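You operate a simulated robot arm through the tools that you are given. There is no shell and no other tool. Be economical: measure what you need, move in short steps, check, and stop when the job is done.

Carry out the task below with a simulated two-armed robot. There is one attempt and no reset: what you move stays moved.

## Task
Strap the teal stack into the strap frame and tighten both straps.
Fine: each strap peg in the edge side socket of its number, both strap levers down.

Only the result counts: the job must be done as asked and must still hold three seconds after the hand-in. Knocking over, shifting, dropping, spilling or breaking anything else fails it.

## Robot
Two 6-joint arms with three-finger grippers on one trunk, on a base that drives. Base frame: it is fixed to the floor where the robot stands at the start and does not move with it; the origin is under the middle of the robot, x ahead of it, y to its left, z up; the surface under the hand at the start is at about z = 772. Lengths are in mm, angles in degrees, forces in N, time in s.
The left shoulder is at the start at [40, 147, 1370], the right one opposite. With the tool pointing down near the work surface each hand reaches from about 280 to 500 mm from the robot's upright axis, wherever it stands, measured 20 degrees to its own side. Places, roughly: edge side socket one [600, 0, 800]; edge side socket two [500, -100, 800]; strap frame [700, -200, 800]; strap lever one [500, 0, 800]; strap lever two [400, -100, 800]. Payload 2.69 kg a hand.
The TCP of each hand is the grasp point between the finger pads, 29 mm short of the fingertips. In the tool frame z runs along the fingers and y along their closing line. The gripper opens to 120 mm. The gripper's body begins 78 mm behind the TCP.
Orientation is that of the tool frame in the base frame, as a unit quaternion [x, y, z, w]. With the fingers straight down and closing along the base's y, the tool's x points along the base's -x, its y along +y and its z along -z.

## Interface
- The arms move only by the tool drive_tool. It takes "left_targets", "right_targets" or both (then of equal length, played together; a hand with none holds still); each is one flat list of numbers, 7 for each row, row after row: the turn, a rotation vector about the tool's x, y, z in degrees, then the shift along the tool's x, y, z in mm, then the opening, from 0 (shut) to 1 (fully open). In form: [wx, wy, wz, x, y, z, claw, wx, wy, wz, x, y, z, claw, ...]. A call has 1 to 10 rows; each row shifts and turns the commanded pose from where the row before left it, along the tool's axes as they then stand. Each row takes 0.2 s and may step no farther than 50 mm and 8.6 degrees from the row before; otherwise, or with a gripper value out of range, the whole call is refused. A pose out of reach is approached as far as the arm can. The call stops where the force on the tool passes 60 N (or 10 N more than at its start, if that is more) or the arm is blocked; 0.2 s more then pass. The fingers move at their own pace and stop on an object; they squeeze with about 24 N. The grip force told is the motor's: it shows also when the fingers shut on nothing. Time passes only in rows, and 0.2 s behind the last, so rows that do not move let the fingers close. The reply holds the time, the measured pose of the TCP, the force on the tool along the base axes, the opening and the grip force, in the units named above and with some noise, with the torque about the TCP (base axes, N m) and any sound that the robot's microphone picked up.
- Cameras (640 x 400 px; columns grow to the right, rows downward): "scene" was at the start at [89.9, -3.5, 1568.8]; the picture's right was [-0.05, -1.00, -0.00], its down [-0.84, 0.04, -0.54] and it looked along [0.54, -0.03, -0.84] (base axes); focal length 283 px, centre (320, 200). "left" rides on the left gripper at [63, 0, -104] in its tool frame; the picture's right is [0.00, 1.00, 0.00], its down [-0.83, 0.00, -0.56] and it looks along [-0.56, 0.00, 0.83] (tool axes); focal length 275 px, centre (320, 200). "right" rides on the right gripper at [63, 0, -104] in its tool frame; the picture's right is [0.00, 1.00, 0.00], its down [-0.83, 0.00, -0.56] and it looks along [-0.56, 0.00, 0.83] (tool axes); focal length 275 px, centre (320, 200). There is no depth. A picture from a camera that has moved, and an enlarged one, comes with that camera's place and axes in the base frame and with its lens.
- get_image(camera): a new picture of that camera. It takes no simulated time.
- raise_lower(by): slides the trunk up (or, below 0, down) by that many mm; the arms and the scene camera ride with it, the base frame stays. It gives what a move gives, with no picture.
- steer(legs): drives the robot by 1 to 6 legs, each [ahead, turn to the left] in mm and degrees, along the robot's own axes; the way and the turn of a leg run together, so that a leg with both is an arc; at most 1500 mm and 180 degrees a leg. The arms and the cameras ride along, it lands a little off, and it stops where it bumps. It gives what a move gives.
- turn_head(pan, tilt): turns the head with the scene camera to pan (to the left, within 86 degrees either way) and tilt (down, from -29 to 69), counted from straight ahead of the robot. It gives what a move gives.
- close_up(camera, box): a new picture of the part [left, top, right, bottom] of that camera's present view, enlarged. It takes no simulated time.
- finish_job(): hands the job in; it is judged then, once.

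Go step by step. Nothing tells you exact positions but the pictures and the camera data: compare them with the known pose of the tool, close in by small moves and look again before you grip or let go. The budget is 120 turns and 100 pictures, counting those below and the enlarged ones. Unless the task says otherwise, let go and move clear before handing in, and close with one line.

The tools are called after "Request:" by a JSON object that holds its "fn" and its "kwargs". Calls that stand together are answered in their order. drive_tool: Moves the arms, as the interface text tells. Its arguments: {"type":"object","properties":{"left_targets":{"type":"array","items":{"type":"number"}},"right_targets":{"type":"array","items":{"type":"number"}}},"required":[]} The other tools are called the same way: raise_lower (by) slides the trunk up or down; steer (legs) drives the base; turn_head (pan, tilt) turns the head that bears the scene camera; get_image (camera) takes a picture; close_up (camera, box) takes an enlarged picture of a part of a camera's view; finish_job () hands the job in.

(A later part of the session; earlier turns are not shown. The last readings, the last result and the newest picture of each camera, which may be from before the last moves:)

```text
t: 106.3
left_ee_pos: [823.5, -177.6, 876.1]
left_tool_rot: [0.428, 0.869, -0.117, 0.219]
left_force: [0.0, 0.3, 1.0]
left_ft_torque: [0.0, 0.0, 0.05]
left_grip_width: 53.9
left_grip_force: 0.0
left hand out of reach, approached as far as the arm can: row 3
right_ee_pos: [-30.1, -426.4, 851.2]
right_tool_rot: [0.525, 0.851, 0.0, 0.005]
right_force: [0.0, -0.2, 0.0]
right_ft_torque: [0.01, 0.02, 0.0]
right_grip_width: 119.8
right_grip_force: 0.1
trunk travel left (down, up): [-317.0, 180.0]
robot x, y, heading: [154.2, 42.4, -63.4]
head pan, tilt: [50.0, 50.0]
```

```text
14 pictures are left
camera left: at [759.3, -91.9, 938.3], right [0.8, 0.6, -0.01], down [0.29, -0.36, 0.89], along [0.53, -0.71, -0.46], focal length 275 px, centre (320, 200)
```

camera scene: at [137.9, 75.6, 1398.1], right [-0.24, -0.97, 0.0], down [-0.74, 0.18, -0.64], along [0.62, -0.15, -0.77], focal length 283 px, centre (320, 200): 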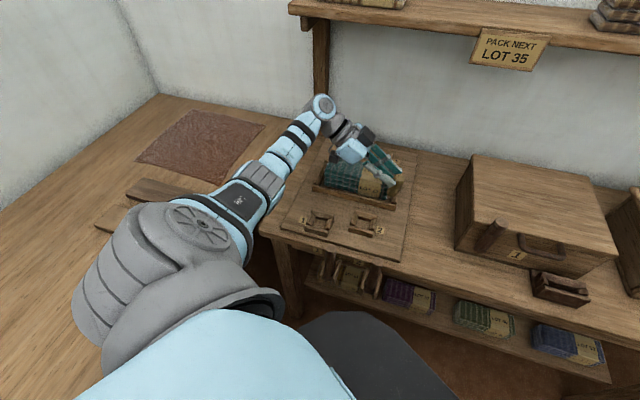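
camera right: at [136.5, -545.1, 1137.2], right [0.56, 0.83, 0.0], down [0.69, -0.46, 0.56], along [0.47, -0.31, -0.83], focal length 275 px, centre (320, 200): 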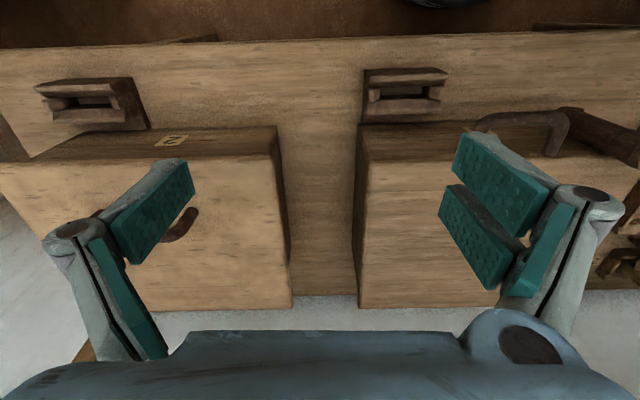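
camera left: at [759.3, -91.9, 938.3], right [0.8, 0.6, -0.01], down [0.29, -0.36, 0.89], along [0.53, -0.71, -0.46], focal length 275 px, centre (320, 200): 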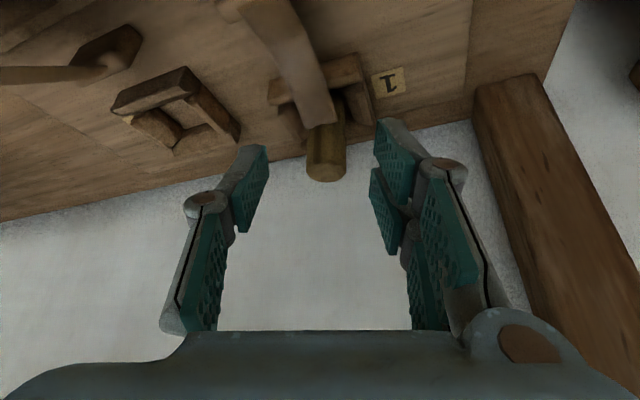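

Request:
{"fn": "drive_tool", "kwargs": {"left_targets": [2.4, 0, 4.4, -5, 1, 5, 0.45, 0, 0, 0, -5, 1, 17, 0.45, 0, 0, 0, 0, 0, 17, 0.45, 0, 0, 0, 0, 0, 16, 0.45]}}

Request:
{"fn": "get_image", "kwargs": {"camera": "left"}}

```text
t: 107.3
left_ee_pos: [819.8, -181.7, 877.6]
left_tool_rot: [0.467, 0.848, -0.128, 0.215]
left_force: [-0.3, -0.3, -0.2]
left_ft_torque: [0.0, -0.03, 0.0]
left_grip_width: 54.0
left_grip_force: 0.1
left hand out of reach, approached as far as the arm can: row 1, 2, 3, 4
right_ee_pos: [-29.3, -424.6, 853.0]
right_tool_rot: [0.526, 0.85, -0.001, 0.004]
right_force: [-0.9, -0.5, 0.8]
right_ft_torque: [-0.03, 0.01, 0.0]
right_grip_width: 120.1
right_grip_force: 0.0
trunk travel left (down, up): [-317.0, 180.0]
robot x, y, heading: [153.5, 43.1, -63.3]
head pan, tilt: [50.0, 50.0]
```

```text
13 pictures are left
camera left: at [762.8, -90.8, 939.3], right [0.85, 0.53, -0.01], down [0.25, -0.38, 0.89], along [0.46, -0.76, -0.46], focal length 275 px, centre (320, 200)
```

left: 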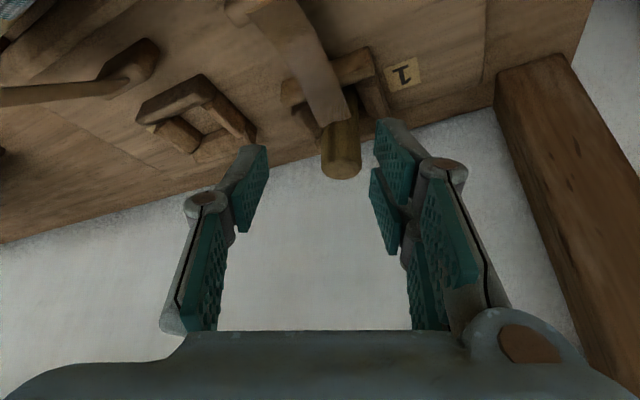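

The arm is at its outer limit for this trunk height. Lowering the trunk (while raising the hand in step) will give more reach.

Request:
{"fn": "drive_tool", "kwargs": {"left_targets": [0, 0, 0, -14.5, 0, -26, 0.45, 0, 0, 0, -14.5, 0, -26, 0.45]}}

Request:
{"fn": "raise_lower", "kwargs": {"by": -60}}

Request:
{"fn": "drive_tool", "kwargs": {"left_targets": [0, 0, 0, -14.5, 0, -26, 0.45, 0, 0, 0, -14.5, 0, -26, 0.45]}}

Request:
{"fn": "raise_lower", "kwargs": {"by": -50}}

```text
t: 107.9
left_ee_pos: [818.8, -180.9, 937.3]
left_tool_rot: [0.466, 0.849, -0.127, 0.214]
left_force: [-1.0, 1.3, -0.2]
left_ft_torque: [0.04, 0.01, -0.03]
left_grip_width: 54.2
left_grip_force: 0.0
right_ee_pos: [-28.9, -424.7, 852.2]
right_tool_rot: [0.526, 0.85, -0.001, 0.004]
right_force: [-0.1, 0.2, 0.1]
right_ft_torque: [0.01, 0.0, 0.02]
right_grip_width: 119.8
right_grip_force: 0.0
trunk travel left (down, up): [-317.0, 180.0]
robot x, y, heading: [155.3, 38.5, -63.1]
head pan, tilt: [50.0, 50.0]
```

```text
t: 108.9
left_ee_pos: [820.3, -180.4, 877.4]
left_tool_rot: [0.467, 0.849, -0.127, 0.214]
left_force: [0.5, 0.0, -0.3]
left_ft_torque: [0.02, -0.01, 0.02]
left_grip_width: 53.9
left_grip_force: 0.0
right_ee_pos: [-29.5, -425.3, 793.5]
right_tool_rot: [0.526, 0.851, 0.001, 0.003]
right_force: [-0.3, -0.2, -0.2]
right_ft_torque: [-0.04, -0.01, 0.01]
right_grip_width: 120.1
right_grip_force: 0.1
trunk travel left (down, up): [-257.0, 240.0]
robot x, y, heading: [153.1, 41.2, -63.2]
head pan, tilt: [50.0, 50.0]
```

```text
t: 109.5
left_ee_pos: [819.8, -180.2, 938.5]
left_tool_rot: [0.466, 0.849, -0.129, 0.215]
left_force: [-0.1, 0.8, 0.5]
left_ft_torque: [-0.01, 0.0, 0.01]
left_grip_width: 54.1
left_grip_force: 0.0
right_ee_pos: [-29.6, -424.4, 794.1]
right_tool_rot: [0.525, 0.851, 0.0, 0.004]
right_force: [-0.6, 0.5, 0.7]
right_ft_torque: [0.06, -0.02, 0.0]
right_grip_width: 119.9
right_grip_force: 0.0
trunk travel left (down, up): [-257.0, 240.0]
robot x, y, heading: [153.5, 39.5, -63.2]
head pan, tilt: [50.0, 50.0]
```

```text
t: 110.5
left_ee_pos: [819.7, -180.3, 888.4]
left_tool_rot: [0.466, 0.849, -0.128, 0.214]
left_force: [0.6, 0.6, -0.5]
left_ft_torque: [0.05, 0.01, 0.02]
left_grip_width: 54.0
left_grip_force: 0.1
right_ee_pos: [-29.2, -425.0, 743.6]
right_tool_rot: [0.525, 0.851, 0.0, 0.004]
right_force: [0.5, 0.1, -0.2]
right_ft_torque: [0.01, -0.03, 0.03]
right_grip_width: 120.0
right_grip_force: 0.0
trunk travel left (down, up): [-207.0, 290.0]
robot x, y, heading: [154.7, 41.3, -63.3]
head pan, tilt: [50.0, 50.0]
```

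Request:
{"fn": "drive_tool", "kwargs": {"left_targets": [0, 0, 0, 2.9, 10.5, 13, 0.45, 0, 0, 0, 0, 0, 18, 0.45, 0, 0, 0, 0, 0, 18, 0.45, 0, 0, 0, 0, 0, 18, 0.45]}}

Request:
{"fn": "get_image", "kwargs": {"camera": "left"}}

```text
t: 111.5
left_ee_pos: [843.5, -200.3, 826.6]
left_tool_rot: [0.466, 0.849, -0.127, 0.214]
left_force: [0.5, -0.3, -0.5]
left_ft_torque: [0.03, 0.01, -0.01]
left_grip_width: 54.4
left_grip_force: 0.1
right_ee_pos: [-30.2, -425.5, 744.6]
right_tool_rot: [0.525, 0.851, 0.0, 0.003]
right_force: [-0.5, 0.5, -0.3]
right_ft_torque: [0.0, 0.0, 0.0]
right_grip_width: 120.1
right_grip_force: 0.0
trunk travel left (down, up): [-207.0, 290.0]
robot x, y, heading: [154.6, 42.4, -63.4]
head pan, tilt: [50.0, 50.0]
```

```text
12 pictures are left
camera left: at [787.9, -110.8, 889.5], right [0.85, 0.53, -0.01], down [0.25, -0.38, 0.89], along [0.46, -0.76, -0.46], focal length 275 px, centre (320, 200)
```

left: 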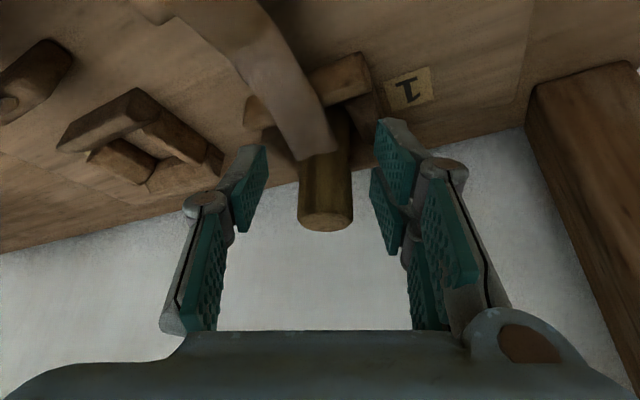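

Peg 1 is right between the pads. Closing, then lifting.

Request:
{"fn": "drive_tool", "kwargs": {"left_targets": [0, 0, 0, 0, 2.5, 0, 0.3, 0, 0, 0, 0, 0, 0, 0.0, 0, 0, 0, 0, 0, 0, 0.0, 0, 0, 0, 0, 0, 0, 0.0, 0, 0, 0, -12, 0, -22, 0, 0, 0, 0, -17, 0, -31, 0, 0, 0, 0, -17, 0, -31, 0]}}

```text
t: 113.0
left_ee_pos: [847.9, -199.5, 923.9]
left_tool_rot: [0.466, 0.849, -0.127, 0.214]
left_force: [-0.1, 0.4, 0.0]
left_ft_torque: [0.01, 0.04, 0.01]
left_grip_width: 25.4
left_grip_force: 23.9
right_ee_pos: [-29.3, -425.9, 743.3]
right_tool_rot: [0.526, 0.851, 0.0, 0.004]
right_force: [-0.7, 0.0, 0.5]
right_ft_torque: [-0.01, 0.0, -0.02]
right_grip_width: 120.2
right_grip_force: 0.1
trunk travel left (down, up): [-207.0, 290.0]
robot x, y, heading: [154.3, 39.7, -63.3]
head pan, tilt: [50.0, 50.0]
```

Peg 1 is held and clear. I back off, raise the trunk again for close-in reach, and bring the peg over the stack.

Request:
{"fn": "steer", "kwargs": {"legs": [[-75, 0]]}}

Request:
{"fn": "drive_tool", "kwargs": {"left_targets": [0, 0, 0, 12, -10, -6, 0, 0, 0, 0, 12, -10, -6, 0, 0, 0, 0, 12, -10, -6, 0]}}

Request:
{"fn": "raise_lower", "kwargs": {"by": 80}}

```text
t: 114.1
left_ee_pos: [809.9, -145.1, 923.3]
left_tool_rot: [0.468, 0.85, -0.119, 0.212]
left_force: [-0.2, 0.8, 0.0]
left_ft_torque: [-0.02, 0.0, 0.04]
left_grip_width: 25.5
left_grip_force: 24.2
right_ee_pos: [-66.8, -369.1, 734.2]
right_tool_rot: [0.524, 0.851, 0.008, 0.002]
right_force: [-0.6, 0.3, -0.9]
right_ft_torque: [-0.06, 0.02, -0.02]
right_grip_width: 120.3
right_grip_force: 0.1
trunk travel left (down, up): [-207.0, 290.0]
robot x, y, heading: [123.2, 104.6, -63.2]
head pan, tilt: [50.0, 50.0]
```

```text
t: 114.9
left_ee_pos: [777.5, -132.0, 922.6]
left_tool_rot: [0.47, 0.849, -0.122, 0.211]
left_force: [-0.3, -0.6, -1.1]
left_ft_torque: [-0.01, -0.01, 0.01]
left_grip_width: 25.5
left_grip_force: 23.7
left hand out of reach, approached as far as the arm can: row 3
right_ee_pos: [-67.2, -368.5, 736.3]
right_tool_rot: [0.526, 0.851, 0.008, 0.001]
right_force: [0.0, -0.2, -0.1]
right_ft_torque: [-0.01, 0.0, 0.02]
right_grip_width: 120.0
right_grip_force: 0.0
trunk travel left (down, up): [-207.0, 290.0]
robot x, y, heading: [119.8, 105.5, -63.0]
head pan, tilt: [50.0, 50.0]
```

```text
t: 116.1
left_ee_pos: [774.4, -128.1, 1004.7]
left_tool_rot: [0.469, 0.848, -0.122, 0.214]
left_force: [1.1, -0.2, -0.3]
left_ft_torque: [-0.01, -0.01, 0.01]
left_grip_width: 25.7
left_grip_force: 24.1
right_ee_pos: [-68.7, -366.2, 817.7]
right_tool_rot: [0.525, 0.851, 0.007, 0.005]
right_force: [-0.8, -0.2, -0.2]
right_ft_torque: [-0.03, 0.0, -0.02]
right_grip_width: 119.9
right_grip_force: 0.0
trunk travel left (down, up): [-287.0, 210.0]
robot x, y, heading: [122.9, 105.9, -63.1]
head pan, tilt: [50.0, 50.0]
```

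My base seems to have tipped slightly, as if a wheel rode onto something by the left table. I move straight back off it and take a look.

Request:
{"fn": "steer", "kwargs": {"legs": [[40, 0]]}}

Request:
{"fn": "turn_head", "kwargs": {"pan": 86, "tilt": 60}}

Request:
{"fn": "get_image", "kwargs": {"camera": "scene"}}

```text
t: 116.9
left_ee_pos: [800.4, -147.2, 1004.4]
left_tool_rot: [0.465, 0.848, -0.131, 0.216]
left_force: [-0.4, 0.7, 0.5]
left_ft_torque: [-0.05, -0.01, 0.01]
left_grip_width: 25.4
left_grip_force: 23.8
right_ee_pos: [-46.6, -388.5, 825.7]
right_tool_rot: [0.524, 0.852, -0.003, 0.007]
right_force: [0.6, 0.6, -0.1]
right_ft_torque: [-0.08, -0.02, -0.01]
right_grip_width: 120.1
right_grip_force: 0.1
trunk travel left (down, up): [-287.0, 210.0]
robot x, y, heading: [137.1, 74.1, -63.5]
head pan, tilt: [50.0, 50.0]
```

```text
t: 118.0
left_ee_pos: [801.5, -152.1, 1001.9]
left_tool_rot: [0.467, 0.849, -0.129, 0.213]
left_force: [-0.9, -0.4, -1.2]
left_ft_torque: [0.0, 0.04, 0.0]
left_grip_width: 25.3
left_grip_force: 24.1
right_ee_pos: [-44.7, -394.0, 821.9]
right_tool_rot: [0.524, 0.852, 0.0, 0.005]
right_force: [-0.9, -0.9, 0.1]
right_ft_torque: [0.0, 0.02, 0.0]
right_grip_width: 119.9
right_grip_force: 0.0
trunk travel left (down, up): [-287.0, 210.0]
robot x, y, heading: [139.1, 70.3, -63.4]
head pan, tilt: [85.9, 60.0]
```

```text
11 pictures are left
camera scene: at [209.1, 79.0, 1355.9], right [0.38, -0.92, 0.0], down [-0.8, -0.33, -0.5], along [0.46, 0.19, -0.87], focal length 283 px, centre (320, 200)
```

scene: 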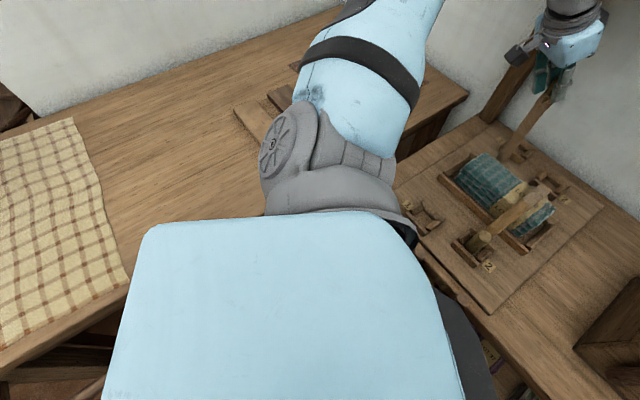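

The robot is level again and the scene is intact. I stay here and let the arm bring the peg back over the stack, turning the hand to come in from the left.

Request:
{"fn": "drive_tool", "kwargs": {"left_targets": [3.65, 0, 6.55, 15.2, -10, -8.4, 0, 3.65, 0, 6.55, 13.8, -12.3, -7.6, 0, 3.65, 0, 6.55, 12.4, -14.1, -6.9, 0, 3.65, 0, 6.55, 10.5, -16, -5.8, 0, 3.65, 0, 6.55, 8.8, -17.3, -4.9, 0, 3.65, 0, 6.55, 6.6, -18.5, -3.6, 0, 3.65, 0, 6.55, 4.5, -19.3, -2.5, 0, 3.65, 0, 6.55, 2.1, -19.8, -1.2, 0]}}

```text
t: 119.8
left_ee_pos: [660.3, -78.4, 1002.7]
left_tool_rot: [0.827, 0.499, -0.225, 0.128]
left_force: [-0.1, 1.0, -0.9]
left_ft_torque: [0.0, -0.03, -0.03]
left_grip_width: 25.3
left_grip_force: 23.8
right_ee_pos: [-44.5, -393.0, 823.3]
right_tool_rot: [0.524, 0.852, -0.001, 0.005]
right_force: [0.3, 0.8, -0.6]
right_ft_torque: [-0.02, 0.02, 0.0]
right_grip_width: 120.1
right_grip_force: 0.1
trunk travel left (down, up): [-287.0, 210.0]
robot x, y, heading: [139.8, 72.6, -63.3]
head pan, tilt: [85.9, 60.0]
```

Request:
{"fn": "drive_tool", "kwargs": {"left_targets": [0, 0, 0, 0, -36, 0, 0, 0, 0, 0, 0, -36, 0, 0, 0, 0, 0, 0, -35.7, 0, 0, 0, 0, 0, 15.6, 0, 30.3, 0, 0, 0, 0, 15.6, 0, 30.3, 0, 0, 0, 0, 15.6, 0, 30.2, 0]}}

Request:
{"fn": "turn_head", "kwargs": {"pan": 50, "tilt": 55}}

Request:
{"fn": "get_image", "kwargs": {"camera": "scene"}}

```text
t: 121.2
left_ee_pos: [656.5, -82.6, 901.6]
left_tool_rot: [0.826, 0.501, -0.225, 0.127]
left_force: [0.3, -0.2, -0.3]
left_ft_torque: [0.0, 0.01, 0.01]
left_grip_width: 25.4
left_grip_force: 23.9
left hand out of reach, approached as far as the arm can: row 1, 2, 3
right_ee_pos: [-43.7, -393.9, 822.5]
right_tool_rot: [0.524, 0.852, 0.0, 0.005]
right_force: [-1.0, -0.7, 0.0]
right_ft_torque: [0.03, 0.01, 0.02]
right_grip_width: 119.7
right_grip_force: 0.1
trunk travel left (down, up): [-287.0, 210.0]
robot x, y, heading: [138.4, 68.9, -63.0]
head pan, tilt: [85.9, 60.0]
```

```text
t: 122.2
left_ee_pos: [656.2, -81.8, 902.6]
left_tool_rot: [0.826, 0.5, -0.226, 0.128]
left_force: [-0.4, 0.8, 0.2]
left_ft_torque: [0.0, -0.03, 0.01]
left_grip_width: 25.3
left_grip_force: 23.8
right_ee_pos: [-43.2, -394.5, 822.4]
right_tool_rot: [0.524, 0.851, -0.001, 0.006]
right_force: [-0.8, 0.3, -0.1]
right_ft_torque: [0.01, 0.01, 0.05]
right_grip_width: 119.7
right_grip_force: 0.0
trunk travel left (down, up): [-287.0, 210.0]
robot x, y, heading: [136.2, 71.7, -63.2]
head pan, tilt: [50.0, 55.0]
```

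```text
10 pictures are left
camera scene: at [218.3, 37.1, 1361.9], right [-0.23, -0.97, 0.0], down [-0.8, 0.19, -0.57], along [0.56, -0.13, -0.82], focal length 283 px, centre (320, 200)
```

scene: 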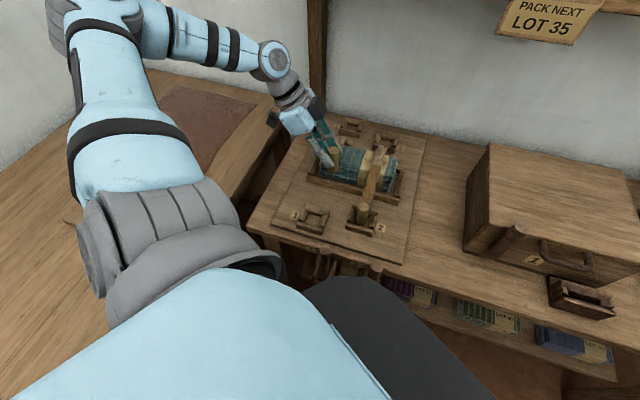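

Request:
{"fn": "drive_tool", "kwargs": {"left_targets": [0, 0, 0, 0, -36, 0, 0, 0, 0, 0, 0, -36, 0, 0, 0, 0, 0, 0, -34, 0, 0]}}

```text
t: 123.0
left_ee_pos: [596.3, -81.3, 876.7]
left_tool_rot: [0.826, 0.501, -0.225, 0.128]
left_force: [0.8, 0.0, -0.3]
left_ft_torque: [-0.02, 0.0, -0.01]
left_grip_width: 25.3
left_grip_force: 23.7
left hand out of reach, approached as far as the arm can: row 1, 2, 3
right_ee_pos: [-45.0, -393.8, 823.2]
right_tool_rot: [0.524, 0.852, 0.0, 0.005]
right_force: [0.4, -0.5, -0.1]
right_ft_torque: [-0.02, -0.02, 0.0]
right_grip_width: 120.0
right_grip_force: 0.0
trunk travel left (down, up): [-287.0, 210.0]
robot x, y, heading: [138.4, 74.6, -63.4]
head pan, tilt: [50.0, 55.0]
```

Request:
{"fn": "raise_lower", "kwargs": {"by": 120}}

Request:
{"fn": "drive_tool", "kwargs": {"left_targets": [0, 0, 0, 20, 0, 33, 0, 0, 0, 0, 20, -10, 25, 0, 0, 0, 0, 20, -20, 15, 0, 0, 0, 0, 18.7, -20.6, 5, 0]}}

Request:
{"fn": "close_up", "kwargs": {"camera": "scene", "box": [270, 160, 390, 260]}}

```text
t: 124.5
left_ee_pos: [598.3, -81.0, 996.7]
left_tool_rot: [0.826, 0.501, -0.225, 0.128]
left_force: [0.2, -0.7, 0.3]
left_ft_torque: [-0.01, 0.01, 0.0]
left_grip_width: 25.1
left_grip_force: 24.3
right_ee_pos: [-45.1, -392.8, 943.4]
right_tool_rot: [0.524, 0.852, 0.0, 0.005]
right_force: [0.1, -0.7, -0.3]
right_ft_torque: [0.01, 0.0, 0.02]
right_grip_width: 120.1
right_grip_force: 0.1
trunk travel left (down, up): [-407.0, 90.0]
robot x, y, heading: [138.9, 71.0, -63.2]
head pan, tilt: [50.0, 55.0]
```

```text
t: 125.5
left_ee_pos: [564.8, -31.4, 889.5]
left_tool_rot: [0.826, 0.5, -0.226, 0.127]
left_force: [0.4, -0.2, 0.1]
left_ft_torque: [0.03, 0.01, 0.0]
left_grip_width: 25.6
left_grip_force: 24.0
right_ee_pos: [-44.5, -393.5, 942.9]
right_tool_rot: [0.524, 0.852, -0.001, 0.005]
right_force: [0.1, -0.2, 0.1]
right_ft_torque: [-0.01, 0.01, -0.02]
right_grip_width: 119.9
right_grip_force: 0.0
trunk travel left (down, up): [-407.0, 90.0]
robot x, y, heading: [139.7, 72.9, -63.0]
head pan, tilt: [50.0, 55.0]
```

```text
4.00 times, centred on (330, 210) of scene
camera zoom: at [218.1, 37.9, 1482.1], right [-0.23, -0.97, 0.0], down [-0.8, 0.19, -0.57], along [0.56, -0.13, -0.82], focal length 1133 px, centre (280, 160)
```

zoom: 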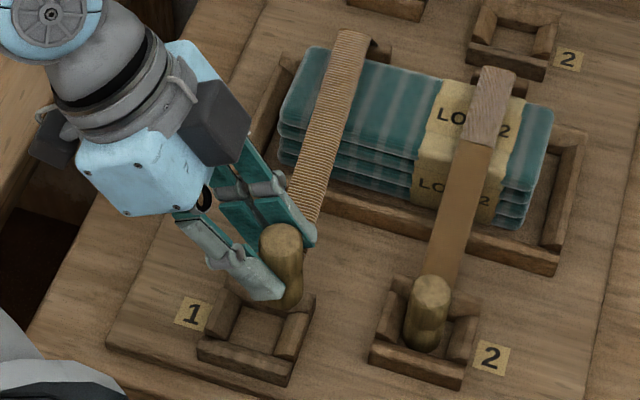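

Request:
{"fn": "close_up", "kwargs": {"camera": "scene", "box": [295, 212, 339, 256]}}

```text
9.09 times, centred on (317, 234) of scene
camera zoom: at [218.1, 37.9, 1482.1], right [-0.23, -0.97, 0.0], down [-0.8, 0.19, -0.57], along [0.56, -0.13, -0.82], focal length 2576 px, centre (347, -109)
```

zoom: 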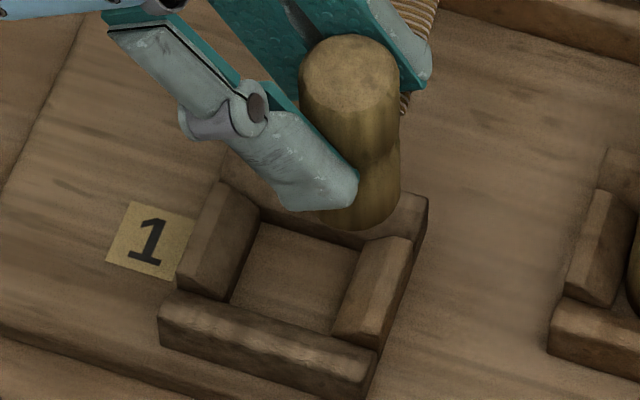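

Request:
{"fn": "drive_tool", "kwargs": {"left_targets": [0, 0, 0, 15.6, -1, -9, 0, 0, 0, 0, 15, -1, 26, 0]}}

Request:
{"fn": "close_up", "kwargs": {"camera": "scene", "box": [295, 212, 339, 256]}}

```text
t: 126.1
left_ee_pos: [571.6, -12.7, 858.0]
left_tool_rot: [0.826, 0.501, -0.226, 0.128]
left_force: [-0.5, 1.5, -1.2]
left_ft_torque: [-0.02, 0.02, 0.02]
left_grip_width: 25.1
left_grip_force: 23.9
right_ee_pos: [-43.8, -392.7, 941.6]
right_tool_rot: [0.524, 0.852, -0.002, 0.004]
right_force: [0.7, -0.3, -0.5]
right_ft_torque: [-0.03, 0.0, 0.02]
right_grip_width: 119.8
right_grip_force: 0.0
trunk travel left (down, up): [-407.0, 90.0]
robot x, y, heading: [135.8, 73.6, -63.1]
head pan, tilt: [50.0, 55.0]
```

```text
9.09 times, centred on (317, 234) of scene
camera zoom: at [218.2, 38.4, 1482.0], right [-0.23, -0.97, 0.0], down [-0.8, 0.19, -0.57], along [0.56, -0.13, -0.82], focal length 2576 px, centre (347, -109)
```

zoom: 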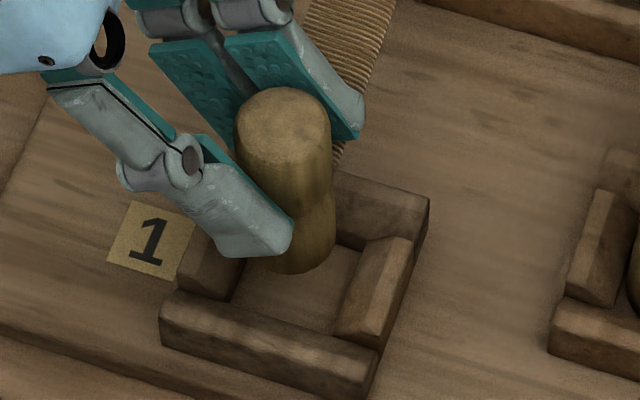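

Request:
{"fn": "drive_tool", "kwargs": {"left_targets": [0, 0, 0, 1, 3.5, 0, 0, 0, 0, 0, 6, 0, 10.4, 0]}}

Request:
{"fn": "close_up", "kwargs": {"camera": "scene", "box": [295, 212, 339, 256]}}

```text
t: 126.7
left_ee_pos: [575.4, -13.9, 845.7]
left_tool_rot: [0.826, 0.501, -0.225, 0.128]
left_force: [-0.3, 0.1, -1.0]
left_ft_torque: [0.01, 0.01, -0.01]
left_grip_width: 25.5
left_grip_force: 24.2
right_ee_pos: [-43.9, -394.1, 942.9]
right_tool_rot: [0.524, 0.852, -0.001, 0.005]
right_force: [0.3, 0.1, 0.2]
right_ft_torque: [0.02, -0.03, -0.03]
right_grip_width: 120.1
right_grip_force: 0.1
trunk travel left (down, up): [-407.0, 90.0]
robot x, y, heading: [137.0, 73.9, -63.3]
head pan, tilt: [50.0, 55.0]
```

```text
9.09 times, centred on (317, 234) of scene
camera zoom: at [218.3, 37.5, 1482.1], right [-0.23, -0.97, 0.0], down [-0.8, 0.19, -0.57], along [0.56, -0.13, -0.82], focal length 2576 px, centre (347, -109)
```

zoom: 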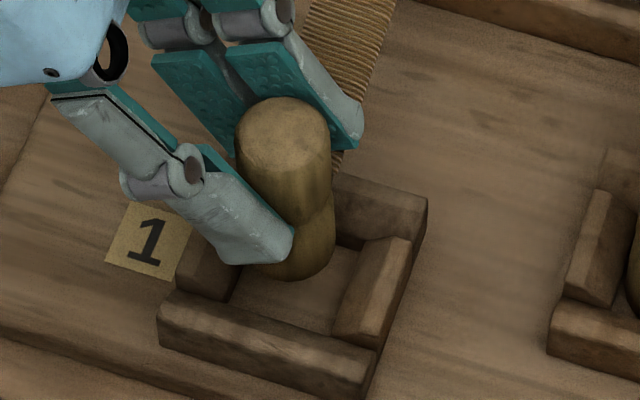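

Aligned; lowering the peg to the floor of socket 1 and releasing.

Request:
{"fn": "drive_tool", "kwargs": {"left_targets": [0, 0, 0, 2.5, 0, 4.3, 0, 0, 0, 0, 2.5, 0, 4.3, 0, 0, 0, 0, 1.7, 0, 3, 0]}}

Request:
{"fn": "close_up", "kwargs": {"camera": "scene", "box": [295, 212, 339, 256]}}

```text
t: 127.5
left_ee_pos: [573.9, -14.6, 833.7]
left_tool_rot: [0.827, 0.5, -0.225, 0.126]
left_force: [-0.9, 1.0, -0.3]
left_ft_torque: [0.02, 0.09, -0.04]
left_grip_width: 25.2
left_grip_force: 24.3
right_ee_pos: [-43.9, -392.4, 942.8]
right_tool_rot: [0.524, 0.852, 0.0, 0.005]
right_force: [-0.3, 0.6, 0.2]
right_ft_torque: [0.0, -0.01, -0.02]
right_grip_width: 120.3
right_grip_force: 0.1
trunk travel left (down, up): [-407.0, 90.0]
robot x, y, heading: [137.3, 69.5, -63.2]
head pan, tilt: [50.0, 55.0]
```

```text
9.09 times, centred on (317, 234) of scene
camera zoom: at [218.2, 37.0, 1482.1], right [-0.23, -0.97, 0.0], down [-0.8, 0.19, -0.57], along [0.56, -0.13, -0.82], focal length 2576 px, centre (347, -109)
```

zoom: 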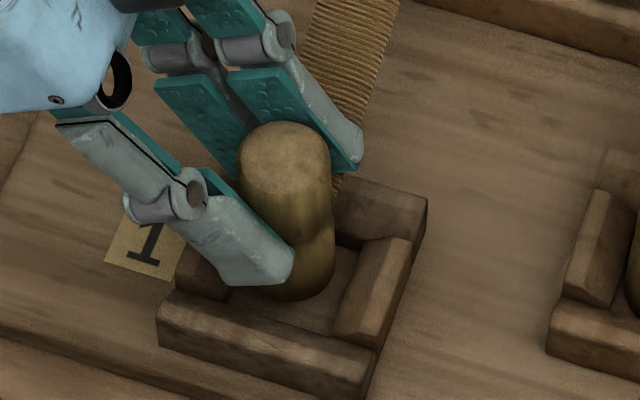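

Request:
{"fn": "drive_tool", "kwargs": {"left_targets": [0, 0, 0, 1.5, 0, 2.6, 0, 0, 0, 0, 0, 0, 0, 0.28, 0, 0, 0, 0, 0, 0, 0.38, 0, 0, 0, 0, 0, 0, 0.45, 0, 0, 0, 0, 0, -30, 0.45, 0, 0, 0, 0, 0, -45, 0.45, 0, 0, 0, 0, 0, -45, 0.45]}}

Request:
{"fn": "close_up", "kwargs": {"camera": "scene", "box": [260, 150, 400, 300]}}

```text
t: 129.1
left_ee_pos: [592.6, 11.1, 872.8]
left_tool_rot: [0.826, 0.501, -0.226, 0.128]
left_force: [0.9, -0.2, 1.5]
left_ft_torque: [0.01, -0.02, -0.01]
left_grip_width: 54.0
left_grip_force: 0.0
left hand out of reach, approached as far as the arm can: row 6, 7
right_ee_pos: [-44.2, -393.7, 943.1]
right_tool_rot: [0.524, 0.852, 0.0, 0.004]
right_force: [0.4, 0.4, -0.5]
right_ft_torque: [0.01, 0.03, 0.01]
right_grip_width: 120.0
right_grip_force: 0.0
trunk travel left (down, up): [-407.0, 90.0]
robot x, y, heading: [138.9, 70.8, -63.5]
head pan, tilt: [50.0, 55.0]
```

```text
2.67 times, centred on (330, 225) of scene
camera zoom: at [218.1, 37.4, 1482.1], right [-0.23, -0.97, 0.0], down [-0.8, 0.19, -0.57], along [0.56, -0.13, -0.82], focal length 756 px, centre (293, 133)
```

zoom: 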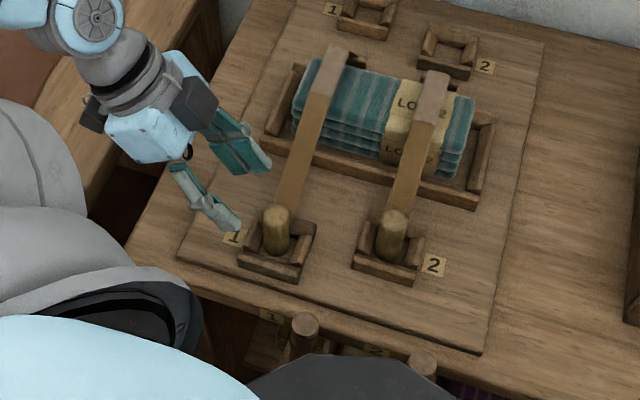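

Both pegs are seated in their edge sockets. Next the two levers standing at the bench front (knobs near (463,-31) and (404,-125), z≈815). I reposition the base and get the hand vertical and closed.

Request:
{"fn": "steer", "kwargs": {"legs": [[0, 50], [-110, 0], [0, -20]]}}

Request:
{"fn": "raise_lower", "kwargs": {"by": 90}}

Request:
{"fn": "drive_tool", "kwargs": {"left_targets": [0, 7.5, 0, 0, 0, 0, 0, 0, 7.5, 0, 0, 0, 0, 0, 0, 7.5, 0, 0, 0, 0, 0, 0, 7.5, 0, 0, 0, 0, 0]}}

```text
t: 130.1
left_ee_pos: [596.3, 50.1, 873.0]
left_tool_rot: [0.805, 0.535, -0.219, 0.136]
left_force: [-0.4, 0.5, 0.4]
left_ft_torque: [-0.05, 0.0, 0.0]
left_grip_width: 54.4
left_grip_force: 0.1
right_ee_pos: [-6.2, -406.9, 943.4]
right_tool_rot: [0.488, 0.873, 0.0, 0.007]
right_force: [0.1, -0.7, 0.0]
right_ft_torque: [0.02, -0.03, 0.01]
right_grip_width: 119.9
right_grip_force: 0.1
trunk travel left (down, up): [-407.0, 90.0]
robot x, y, heading: [142.3, 73.2, -58.7]
head pan, tilt: [50.0, 55.0]
stopped in leg 1: the robot was blocked; the commanded pose is now the measured one
```

```text
t: 131.4
left_ee_pos: [596.5, 50.0, 963.7]
left_tool_rot: [0.805, 0.535, -0.218, 0.136]
left_force: [-0.1, -1.1, 0.8]
left_ft_torque: [0.01, 0.0, -0.01]
left_grip_width: 54.1
left_grip_force: 0.0
right_ee_pos: [-4.7, -408.0, 1032.6]
right_tool_rot: [0.488, 0.873, -0.001, 0.005]
right_force: [-0.4, 1.0, 0.1]
right_ft_torque: [0.01, 0.02, -0.02]
right_grip_width: 120.2
right_grip_force: 0.0
trunk travel left (down, up): [-497.0, 0.0]
robot x, y, heading: [142.5, 69.1, -58.8]
head pan, tilt: [50.0, 55.0]
```

```text
t: 132.4
left_ee_pos: [625.0, 57.6, 977.6]
left_tool_rot: [0.835, 0.551, -0.005, -0.009]
left_force: [0.1, 0.4, 0.1]
left_ft_torque: [0.0, 0.0, 0.0]
left_grip_width: 0.3
left_grip_force: 23.7
left hand out of reach, approached as far as the arm can: row 3, 4
right_ee_pos: [-5.2, -408.1, 1033.2]
right_tool_rot: [0.488, 0.873, 0.0, 0.005]
right_force: [0.3, -0.2, -0.3]
right_ft_torque: [0.06, 0.02, -0.01]
right_grip_width: 120.0
right_grip_force: 0.1
trunk travel left (down, up): [-497.0, 0.0]
robot x, y, heading: [139.3, 69.5, -58.6]
head pan, tilt: [50.0, 55.0]
```

The base is boxed in by the left table, so I turn right, drive along the bench away from it, then face the bench again.

Request:
{"fn": "steer", "kwargs": {"legs": [[0, -62], [110, 0], [0, 87], [-70, 0]]}}

```text
t: 140.7
left_ee_pos: [478.2, 204.9, 973.8]
left_tool_rot: [0.693, 0.72, -0.008, -0.012]
left_force: [0.4, -1.4, -0.6]
left_ft_torque: [0.04, 0.07, 0.02]
left_grip_width: 0.0
left_grip_force: 23.8
right_ee_pos: [107.6, -484.0, 1029.1]
right_tool_rot: [0.285, 0.958, 0.003, 0.001]
right_force: [0.9, -1.2, -0.7]
right_ft_torque: [0.05, 0.09, 0.0]
right_grip_width: 120.1
right_grip_force: 0.1
trunk travel left (down, up): [-497.0, 0.0]
robot x, y, heading: [28.5, 16.1, -33.2]
head pan, tilt: [50.0, 55.0]
```

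Request:
{"fn": "drive_tool", "kwargs": {"left_targets": [0, 0, 0, -42.3, 0.4, 0, 0, 0, 0, 0, -42.3, 0.4, 0, 0, 0, 0, 0, -42.3, 0.4, 0, 0, 0, 0, 0, -42.3, 0.4, 0, 0, 0, 0, 0, -42.3, 0.4, 0, 0, 0, 0, 0, -42.3, 0.4, 0, 0, 0, 0, 0, 0, 0, 40, 0, 0, 0, 0, 0, 0, 34, 0]}}

Request:
{"fn": "turn_head", "kwargs": {"pan": 20, "tilt": 62}}

```text
t: 142.4
left_ee_pos: [488.3, 122.9, 989.5]
left_tool_rot: [0.693, 0.721, -0.007, -0.007]
left_force: [0.0, -0.6, -0.1]
left_ft_torque: [0.02, -0.02, -0.01]
left_grip_width: 0.0
left_grip_force: 23.3
left hand out of reach, approached as far as the arm can: row 1, 2, 3, 4, 5, 6, 7, 8
right_ee_pos: [99.5, -479.2, 1033.2]
right_tool_rot: [0.285, 0.959, 0.002, 0.006]
right_force: [0.5, 0.0, -0.1]
right_ft_torque: [-0.02, 0.03, 0.02]
right_grip_width: 119.8
right_grip_force: 0.0
trunk travel left (down, up): [-497.0, 0.0]
robot x, y, heading: [23.9, 15.1, -33.3]
head pan, tilt: [50.0, 55.0]
```

```text
t: 143.4
left_ee_pos: [488.3, 122.8, 990.3]
left_tool_rot: [0.693, 0.721, -0.008, -0.007]
left_force: [-0.2, -0.3, -0.1]
left_ft_torque: [0.03, 0.02, -0.01]
left_grip_width: 0.1
left_grip_force: 23.9
right_ee_pos: [99.8, -478.4, 1031.9]
right_tool_rot: [0.286, 0.958, 0.001, 0.006]
right_force: [-0.7, 0.5, -1.1]
right_ft_torque: [0.0, 0.01, 0.0]
right_grip_width: 120.4
right_grip_force: 0.2
trunk travel left (down, up): [-497.0, 0.0]
robot x, y, heading: [29.7, 15.0, -33.3]
head pan, tilt: [20.0, 62.0]
```

Request:
{"fn": "drive_tool", "kwargs": {"left_targets": [0, 0, -8, 0, 0, 0, 0, 0, 0, -8, 0, 0, 0, 0, 0, 0, -8, 0, 0, 0, 0, 0, 0, -8, 0, 0, 0, 0, 0, 0, 0, 0, 0, 30, 0, 0, 0, 0, 0, 0, 30, 0]}}

```text
t: 144.8
left_ee_pos: [525.1, 121.7, 997.5]
left_tool_rot: [0.468, 0.884, -0.007, -0.009]
left_force: [0.1, 0.4, 1.0]
left_ft_torque: [0.0, -0.02, 0.01]
left_grip_width: 0.3
left_grip_force: 23.7
left hand out of reach, approached as far as the arm can: row 1, 2, 3, 4, 5, 6
right_ee_pos: [99.7, -478.3, 1030.7]
right_tool_rot: [0.284, 0.959, 0.001, 0.006]
right_force: [0.5, -0.5, -0.4]
right_ft_torque: [0.02, -0.05, 0.0]
right_grip_width: 119.9
right_grip_force: 0.2
trunk travel left (down, up): [-497.0, 0.0]
robot x, y, heading: [26.8, 19.3, -33.3]
head pan, tilt: [20.0, 62.0]
```

Request:
{"fn": "drive_tool", "kwargs": {"left_targets": [0, 0, 8.5, 0, 0, 0, 0, 0, 0, 8.5, 0, 0, 0, 0, 0, 0, 8.5, 0, 0, 0, 0, 0, 0, 8.5, 0, 0, 0, 0, 0, 0, 8.5, 0, 0, 0, 0, 0, 0, 8.5, 0, 0, 0, 0, 0, 0, 8.5, 0, 0, 0, 0, 0, 0, 8.5, 0, 0, 0, 0, 0, 0, 0, 0, 0, 30, 0, 0, 0, 0, 0, 0, 30, 0]}}

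```text
t: 147.0
left_ee_pos: [510.2, 122.8, 993.4]
left_tool_rot: [0.882, 0.471, -0.008, -0.005]
left_force: [0.1, 0.2, -0.6]
left_ft_torque: [-0.02, -0.03, 0.02]
left_grip_width: 0.0
left_grip_force: 23.7
left hand out of reach, approached as far as the arm can: row 9, 10
right_ee_pos: [99.5, -477.5, 1032.6]
right_tool_rot: [0.284, 0.959, 0.001, 0.005]
right_force: [-0.3, 0.0, 0.5]
right_ft_torque: [0.0, -0.01, 0.02]
right_grip_width: 120.0
right_grip_force: 0.0
trunk travel left (down, up): [-497.0, 0.0]
robot x, y, heading: [23.5, 16.5, -33.3]
head pan, tilt: [20.0, 62.0]
```

Request:
{"fn": "drive_tool", "kwargs": {"left_targets": [0, 0, 0, -20, 35, 0, 0, 0, 0, 0, -35, 30, 0, 0, 0, 0, 0, -40, 20, 0, 0, 0, 0, 0, -40, 15, 0, 0, 0, 0, 0, -40, 0, 0, 0]}}

```text
t: 148.2
left_ee_pos: [492.3, 120.9, 990.5]
left_tool_rot: [0.882, 0.471, -0.01, -0.004]
left_force: [0.6, 0.2, 0.4]
left_ft_torque: [0.01, -0.02, 0.02]
left_grip_width: 0.0
left_grip_force: 24.1
left hand out of reach, approached as far as the arm can: row 1, 2, 3, 4, 5
right_ee_pos: [98.9, -478.6, 1032.1]
right_tool_rot: [0.285, 0.959, 0.001, 0.006]
right_force: [-0.4, 0.3, 0.8]
right_ft_torque: [0.04, -0.02, -0.01]
right_grip_width: 119.9
right_grip_force: 0.0
trunk travel left (down, up): [-497.0, 0.0]
robot x, y, heading: [28.0, 17.0, -33.1]
head pan, tilt: [20.0, 62.0]
```

The left arm is wedged at a joint limit, so I'll use the fresh right arm for the levers. Turning the base left puts both levers in front of the right shoulder.

Request:
{"fn": "steer", "kwargs": {"legs": [[0, 33]]}}

Request:
{"fn": "drive_tool", "kwargs": {"right_targets": [0, 0, 0, -10, 30, 0, 0, 0, 0, 0, -10, 30, 0, 0, 0, 0, 0, -10, 30, 20, 0, 0, 0, 0, -10, 35, 20, 0, 0, 0, 0, -10, 35, 20, 0, 0, 0, 0, -10, 30, 20, 0, 0, 0, 0, -11, 27, 20, 0]}}

```text
t: 150.2
left_ee_pos: [360.5, 358.2, 990.5]
left_tool_rot: [0.712, 0.702, -0.009, -0.001]
left_force: [-0.5, 0.2, 0.2]
left_ft_torque: [0.01, -0.02, -0.02]
left_grip_width: 0.1
left_grip_force: 23.8
right_ee_pos: [355.5, -359.6, 1032.8]
right_tool_rot: [0.002, 1.0, 0.004, 0.004]
right_force: [0.2, 0.7, 0.1]
right_ft_torque: [0.03, 0.01, -0.01]
right_grip_width: 120.0
right_grip_force: 0.0
trunk travel left (down, up): [-497.0, 0.0]
robot x, y, heading: [23.0, 14.9, -0.2]
head pan, tilt: [20.0, 62.0]
```

```text
t: 151.8
left_ee_pos: [362.0, 358.2, 989.5]
left_tool_rot: [0.713, 0.701, -0.01, 0.0]
left_force: [0.5, 0.5, 0.0]
left_ft_torque: [0.0, -0.02, 0.01]
left_grip_width: 0.3
left_grip_force: 24.4
right_ee_pos: [412.9, -177.6, 899.3]
right_tool_rot: [0.002, 1.0, 0.003, 0.004]
right_force: [-0.8, -0.8, 0.2]
right_ft_torque: [-0.03, 0.02, -0.03]
right_grip_width: 0.0
right_grip_force: 23.8
right hand out of reach, approached as far as the arm can: row 1, 2, 3
trunk travel left (down, up): [-497.0, 0.0]
robot x, y, heading: [28.8, 13.1, -0.4]
head pan, tilt: [20.0, 62.0]
```

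Request:
{"fn": "turn_head", "kwargs": {"pan": -12, "tilt": 60}}

Request:
{"fn": "close_up", "kwargs": {"camera": "scene", "box": [240, 120, 420, 270]}}

```text
t: 152.8
left_ee_pos: [359.5, 358.4, 990.5]
left_tool_rot: [0.713, 0.702, -0.01, -0.002]
left_force: [-0.2, 0.0, 0.1]
left_ft_torque: [-0.01, 0.0, 0.03]
left_grip_width: 0.0
left_grip_force: 24.7
right_ee_pos: [412.1, -178.7, 900.4]
right_tool_rot: [0.001, 1.0, 0.003, 0.005]
right_force: [0.6, 0.0, -0.5]
right_ft_torque: [0.02, -0.01, 0.01]
right_grip_width: 0.2
right_grip_force: 24.4
trunk travel left (down, up): [-497.0, 0.0]
robot x, y, heading: [25.1, 17.9, -0.5]
head pan, tilt: [-12.0, 60.0]
```

```text
2.67 times, centred on (330, 195) of scene
camera zoom: at [110.7, 1.6, 1565.5], right [-0.21, -0.98, 0.0], down [-0.85, 0.19, -0.5], along [0.49, -0.11, -0.87], focal length 756 px, centre (293, 213)
```

zoom: 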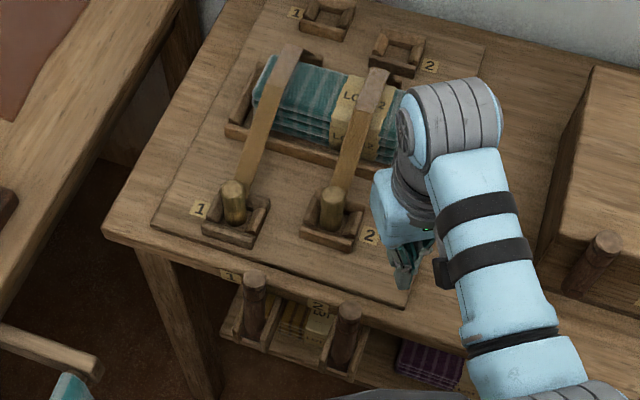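

Clear view: both levers stand in front of the bench edge and swing toward me. I place the closed right fingers behind lever 2.

Request:
{"fn": "drive_tool", "kwargs": {"right_targets": [0, 0, 0, -14.3, 38.3, 0, 0, 0, 0, 0, 0, 0, 42, 0, 0, 0, 0, 0, 0, 41, 0]}}

```text
t: 153.6
left_ee_pos: [359.4, 357.2, 991.3]
left_tool_rot: [0.713, 0.701, -0.01, -0.001]
left_force: [-0.6, 0.4, -0.1]
left_ft_torque: [-0.02, 0.01, -0.01]
left_grip_width: 0.0
left_grip_force: 24.2
right_ee_pos: [426.9, -140.8, 816.6]
right_tool_rot: [0.002, 1.0, 0.004, 0.007]
right_force: [1.2, -1.7, 0.5]
right_ft_torque: [0.02, -0.02, 0.04]
right_grip_width: 0.0
right_grip_force: 23.9
trunk travel left (down, up): [-497.0, 0.0]
robot x, y, heading: [26.9, 14.3, -0.4]
head pan, tilt: [-12.0, 60.0]
```

Request:
{"fn": "drive_tool", "kwargs": {"right_targets": [0, 0, 0, 18.2, 12.3, -2, 0, 0, 0, 0, 18.2, 12.3, 0, 0, 0, 0, 0, 19.9, 13.4, 3, 0, 0, 0, 0, 17.4, 11.7, 15, 0]}}

```text
t: 154.8
left_ee_pos: [359.8, 358.8, 991.0]
left_tool_rot: [0.713, 0.701, -0.011, -0.001]
left_force: [1.0, -0.7, -0.3]
left_ft_torque: [0.0, -0.01, -0.04]
left_grip_width: 0.0
left_grip_force: 24.1
right_ee_pos: [359.5, -125.3, 798.4]
right_tool_rot: [0.005, 1.0, -0.026, 0.009]
right_force: [-0.6, -0.5, -0.7]
right_ft_torque: [0.0, 0.02, 0.01]
right_grip_width: 0.0
right_grip_force: 24.2
trunk travel left (down, up): [-497.0, 0.0]
robot x, y, heading: [28.3, 11.1, -0.7]
head pan, tilt: [-12.0, 60.0]
stopped in row 4 (right hand): the arm was blocked; the commanded pose is now the measured one
```

Request:
{"fn": "close_up", "kwargs": {"camera": "scene", "box": [280, 180, 380, 270]}}

```text
4.44 times, centred on (330, 225) of scene
camera zoom: at [110.5, 2.0, 1565.5], right [-0.22, -0.98, 0.0], down [-0.85, 0.19, -0.5], along [0.49, -0.11, -0.87], focal length 1259 px, centre (276, 89)
```

zoom: 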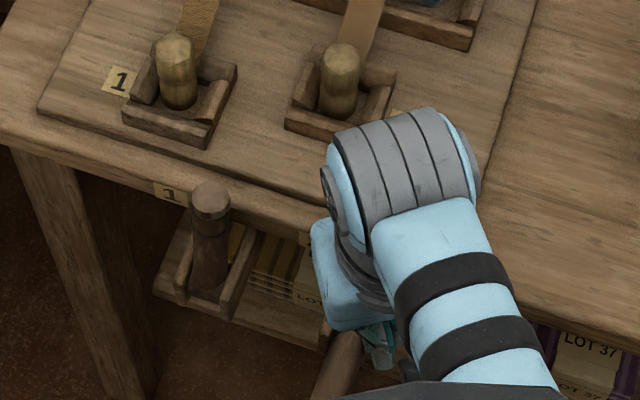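

Lever 2 has swung toward me, but the fingers slid off to its right. I lift, move above it and push down.

Request:
{"fn": "drive_tool", "kwargs": {"right_targets": [0, 0, 0, 0, 0, -45, 0, 0, 0, 0, 0, 0, -20, 0, 0, 0, 0, 13.6, 39, 0, 0, 0, 0, 0, 0, 0, 40, 0, 0, 0, 0, 0, 0, 40, 0, 0, 0, 0, 0, 0, 20, 0, 0, 0, 0, 0, 0, 15, 0]}}

```text
t: 155.7
left_ee_pos: [361.7, 358.1, 989.5]
left_tool_rot: [0.713, 0.701, -0.01, 0.0]
left_force: [-0.3, -0.8, 0.1]
left_ft_torque: [0.01, -0.04, 0.0]
left_grip_width: 0.0
left_grip_force: 24.3
right_ee_pos: [378.4, -175.5, 858.1]
right_tool_rot: [0.012, 0.993, -0.112, 0.04]
right_force: [0.6, 0.1, 0.4]
right_ft_torque: [0.04, 0.0, 0.01]
right_grip_width: 0.0
right_grip_force: 23.7
trunk travel left (down, up): [-497.0, 0.0]
robot x, y, heading: [26.8, 16.9, -0.4]
head pan, tilt: [-12.0, 60.0]
stopped in row 4 (right hand): the arm was blocked; the commanded pose is now the measured one
```

Request:
{"fn": "steer", "kwargs": {"legs": [[-70, 0]]}}

Request:
{"fn": "drive_tool", "kwargs": {"right_targets": [-6.5, 2.2, 0, 0, 0, 0, 0, -6.4, 2.2, 0, 0, 0, 0, 0, 0, 0, 0, -12, 30, 0, 0, 0, 0, 0, -12, 30, 0, 0, 0, 0, 0, -12, 30, 0, 0]}}

```text
t: 156.7
left_ee_pos: [300.5, 359.0, 987.6]
left_tool_rot: [0.713, 0.701, -0.013, -0.004]
left_force: [0.3, -0.1, -0.9]
left_ft_torque: [-0.04, 0.1, 0.0]
left_grip_width: 0.0
left_grip_force: 23.6
right_ee_pos: [314.9, -175.2, 854.3]
right_tool_rot: [0.011, 0.993, -0.112, 0.036]
right_force: [0.3, 0.4, -1.3]
right_ft_torque: [-0.01, 0.1, -0.05]
right_grip_width: 0.0
right_grip_force: 24.4
trunk travel left (down, up): [-497.0, 0.0]
robot x, y, heading: [-41.4, 12.8, -0.4]
head pan, tilt: [-12.0, 60.0]
```

```text
t: 158.1
left_ee_pos: [292.2, 357.8, 990.2]
left_tool_rot: [0.713, 0.701, -0.01, -0.001]
left_force: [0.0, 0.3, 0.1]
left_ft_torque: [0.01, 0.0, -0.01]
left_grip_width: 0.0
left_grip_force: 23.8
right_ee_pos: [341.8, -132.0, 846.8]
right_tool_rot: [0.023, 0.999, -0.034, -0.004]
right_force: [-0.5, 0.4, -0.9]
right_ft_torque: [0.01, -0.01, 0.02]
right_grip_width: 0.0
right_grip_force: 23.6
trunk travel left (down, up): [-497.0, 0.0]
robot x, y, heading: [-43.6, 16.6, -0.5]
head pan, tilt: [-12.0, 60.0]
stopped in row 5 (right hand): the arm was blocked; the commanded pose is now the measured one
```

The right arm can't cross further left, so I turn the base left a little more to put the levers on its own side.

Request:
{"fn": "drive_tool", "kwargs": {"right_targets": [0, 0, 0, 0, -20, -30, 0]}}

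Request:
{"fn": "steer", "kwargs": {"legs": [[0, 28]]}}

```text
t: 158.5
left_ee_pos: [291.4, 358.1, 990.2]
left_tool_rot: [0.714, 0.7, -0.009, 0.0]
left_force: [-0.6, -0.2, 0.3]
left_ft_torque: [-0.02, 0.0, 0.03]
left_grip_width: 0.0
left_grip_force: 24.0
right_ee_pos: [339.9, -147.9, 879.0]
right_tool_rot: [0.022, 0.999, -0.033, -0.004]
right_force: [-0.1, 0.2, 1.0]
right_ft_torque: [-0.01, -0.01, -0.03]
right_grip_width: 0.0
right_grip_force: 24.1
trunk travel left (down, up): [-497.0, 0.0]
robot x, y, heading: [-45.1, 17.0, -0.4]
head pan, tilt: [-12.0, 60.0]
```

```text
t: 160.2
left_ee_pos: [93.0, 475.8, 990.2]
left_tool_rot: [0.523, 0.852, -0.01, 0.001]
left_force: [-0.1, -0.2, -0.4]
left_ft_torque: [-0.02, -0.03, 0.01]
left_grip_width: 0.0
left_grip_force: 23.9
right_ee_pos: [373.7, 50.4, 879.0]
right_tool_rot: [-0.22, 0.975, -0.033, 0.005]
right_force: [-0.1, 0.9, 0.8]
right_ft_torque: [0.03, -0.03, -0.01]
right_grip_width: 0.0
right_grip_force: 24.0
trunk travel left (down, up): [-497.0, 0.0]
robot x, y, heading: [-43.6, 18.3, 27.3]
head pan, tilt: [-12.0, 60.0]
```

Request:
{"fn": "drive_tool", "kwargs": {"right_targets": [0, 0, 0, 20.9, -27.8, 0, 0, 0, 0, 0, 20.9, -27.8, 0, 0, 0, 0, 0, 20.9, -27.8, 0, 0, 0, 0, 0, 20.9, -27.8, 0, 0, 0, 0, 0, 0, 0, 40, 0, 0, 0, 0, 0, 0, 30, 0, 0, 0, 0, 0, 0, 20, 0]}}

```text
t: 161.8
left_ee_pos: [92.8, 475.6, 990.3]
left_tool_rot: [0.524, 0.852, -0.009, 0.001]
left_force: [0.9, 0.7, 0.2]
left_ft_torque: [0.03, 0.0, 0.0]
left_grip_width: 0.0
left_grip_force: 24.1
right_ee_pos: [346.4, -91.4, 797.6]
right_tool_rot: [-0.219, 0.975, -0.033, 0.004]
right_force: [-0.4, -0.1, 0.0]
right_ft_torque: [0.01, 0.0, -0.03]
right_grip_width: 0.0
right_grip_force: 24.0
trunk travel left (down, up): [-497.0, 0.0]
robot x, y, heading: [-42.3, 14.7, 27.1]
head pan, tilt: [-12.0, 60.0]
```

Request:
{"fn": "drive_tool", "kwargs": {"right_targets": [0, 0, 0, 0, 0, 20, 0, 0, 0, 0, 0, 0, 20, 0, 0, 0, 0, 0, 0, 20, 0, 0, 0, 0, 0, 0, 20, 0]}}

```text
t: 162.7
left_ee_pos: [88.6, 475.6, 990.6]
left_tool_rot: [0.525, 0.851, -0.009, 0.004]
left_force: [-0.4, -0.2, 0.2]
left_ft_torque: [0.01, -0.03, -0.03]
left_grip_width: 0.1
left_grip_force: 23.8
right_ee_pos: [347.1, -94.3, 747.3]
right_tool_rot: [-0.219, 0.975, -0.034, 0.006]
right_force: [-5.9, -3.4, 33.4]
right_ft_torque: [0.11, 0.24, 0.01]
right_grip_width: 0.1
right_grip_force: 23.7
trunk travel left (down, up): [-497.0, 0.0]
robot x, y, heading: [-42.0, 13.0, 27.5]
head pan, tilt: [-12.0, 60.0]
stopped in row 3 (right hand): the force on the tool passed its limit at 141 N (the readings are from after the stop); the commanded pose is now the measured one
```

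Firm stop under lever 2 at tip height about 718, so it seems to be down. Now lever 1: lift, drive closer, and place the fingers behind it.

Request:
{"fn": "drive_tool", "kwargs": {"right_targets": [0, 0, 0, 0, 0, -45, 0, 0, 0, 0, 0, 0, -45, 0, 0, 0, 0, 0, 0, -45, 0]}}

Request:
{"fn": "steer", "kwargs": {"legs": [[60, 0]]}}

```text
t: 163.4
left_ee_pos: [92.5, 476.4, 990.2]
left_tool_rot: [0.524, 0.852, -0.009, 0.002]
left_force: [-0.7, -0.1, -0.6]
left_ft_torque: [0.01, 0.01, 0.03]
left_grip_width: 0.0
left_grip_force: 23.8
right_ee_pos: [344.9, -86.3, 876.9]
right_tool_rot: [-0.219, 0.975, -0.033, 0.003]
right_force: [0.3, -0.7, 0.6]
right_ft_torque: [0.0, 0.02, -0.03]
right_grip_width: 0.0
right_grip_force: 23.8
trunk travel left (down, up): [-497.0, 0.0]
robot x, y, heading: [-43.2, 16.0, 27.1]
head pan, tilt: [-12.0, 60.0]
```

```text
t: 164.4
left_ee_pos: [137.6, 498.7, 993.7]
left_tool_rot: [0.524, 0.852, -0.005, 0.006]
left_force: [-0.6, -0.3, 0.5]
left_ft_torque: [0.02, -0.11, -0.03]
left_grip_width: 0.0
left_grip_force: 23.9
right_ee_pos: [391.4, -63.7, 880.5]
right_tool_rot: [-0.219, 0.975, -0.032, 0.008]
right_force: [-0.4, -0.5, 0.1]
right_ft_torque: [0.03, -0.06, -0.01]
right_grip_width: 0.0
right_grip_force: 24.6
trunk travel left (down, up): [-497.0, 0.0]
robot x, y, heading: [12.2, 43.5, 27.5]
head pan, tilt: [-12.0, 60.0]
```

Request:
{"fn": "drive_tool", "kwargs": {"right_targets": [0, 0, 0, -45, -14.8, 0, 0, 0, 0, 0, -45, -14.8, 0, 0]}}

```text
t: 165.0
left_ee_pos: [147.2, 503.5, 988.6]
left_tool_rot: [0.524, 0.852, -0.01, 0.001]
left_force: [-0.7, 0.0, 0.2]
left_ft_torque: [0.0, 0.0, 0.02]
left_grip_width: 0.0
left_grip_force: 23.8
right_ee_pos: [494.7, -48.4, 878.0]
right_tool_rot: [-0.219, 0.975, -0.032, 0.002]
right_force: [0.1, -0.2, 0.1]
right_ft_torque: [0.0, 0.05, 0.0]
right_grip_width: 0.1
right_grip_force: 24.0
trunk travel left (down, up): [-497.0, 0.0]
robot x, y, heading: [8.8, 47.5, 27.4]
head pan, tilt: [-12.0, 60.0]
```

Request:
{"fn": "drive_tool", "kwargs": {"right_targets": [0, 0, 0, 0, 0, 31, 0, 0, 0, 0, 0, 0, 31, 0, 0, 0, 0, 11.2, 18.9, -2, 0, 0, 0, 0, 11.2, 18.9, 0, 0, 0, 0, 0, 12.2, 20.6, 3, 0, 0, 0, 0, 10.7, 18.1, 15, 0]}}

```text
t: 166.4
left_ee_pos: [146.7, 503.9, 990.3]
left_tool_rot: [0.523, 0.852, -0.011, 0.003]
left_force: [-0.2, 0.5, 0.0]
left_ft_torque: [0.03, -0.01, 0.01]
left_grip_width: 0.0
left_grip_force: 24.1
right_ee_pos: [420.7, -3.4, 795.0]
right_tool_rot: [-0.219, 0.975, -0.033, 0.004]
right_force: [0.0, -0.5, 0.2]
right_ft_torque: [0.0, 0.0, 0.01]
right_grip_width: 0.0
right_grip_force: 23.8
trunk travel left (down, up): [-497.0, 0.0]
robot x, y, heading: [8.3, 39.6, 27.3]
head pan, tilt: [-12.0, 60.0]
```

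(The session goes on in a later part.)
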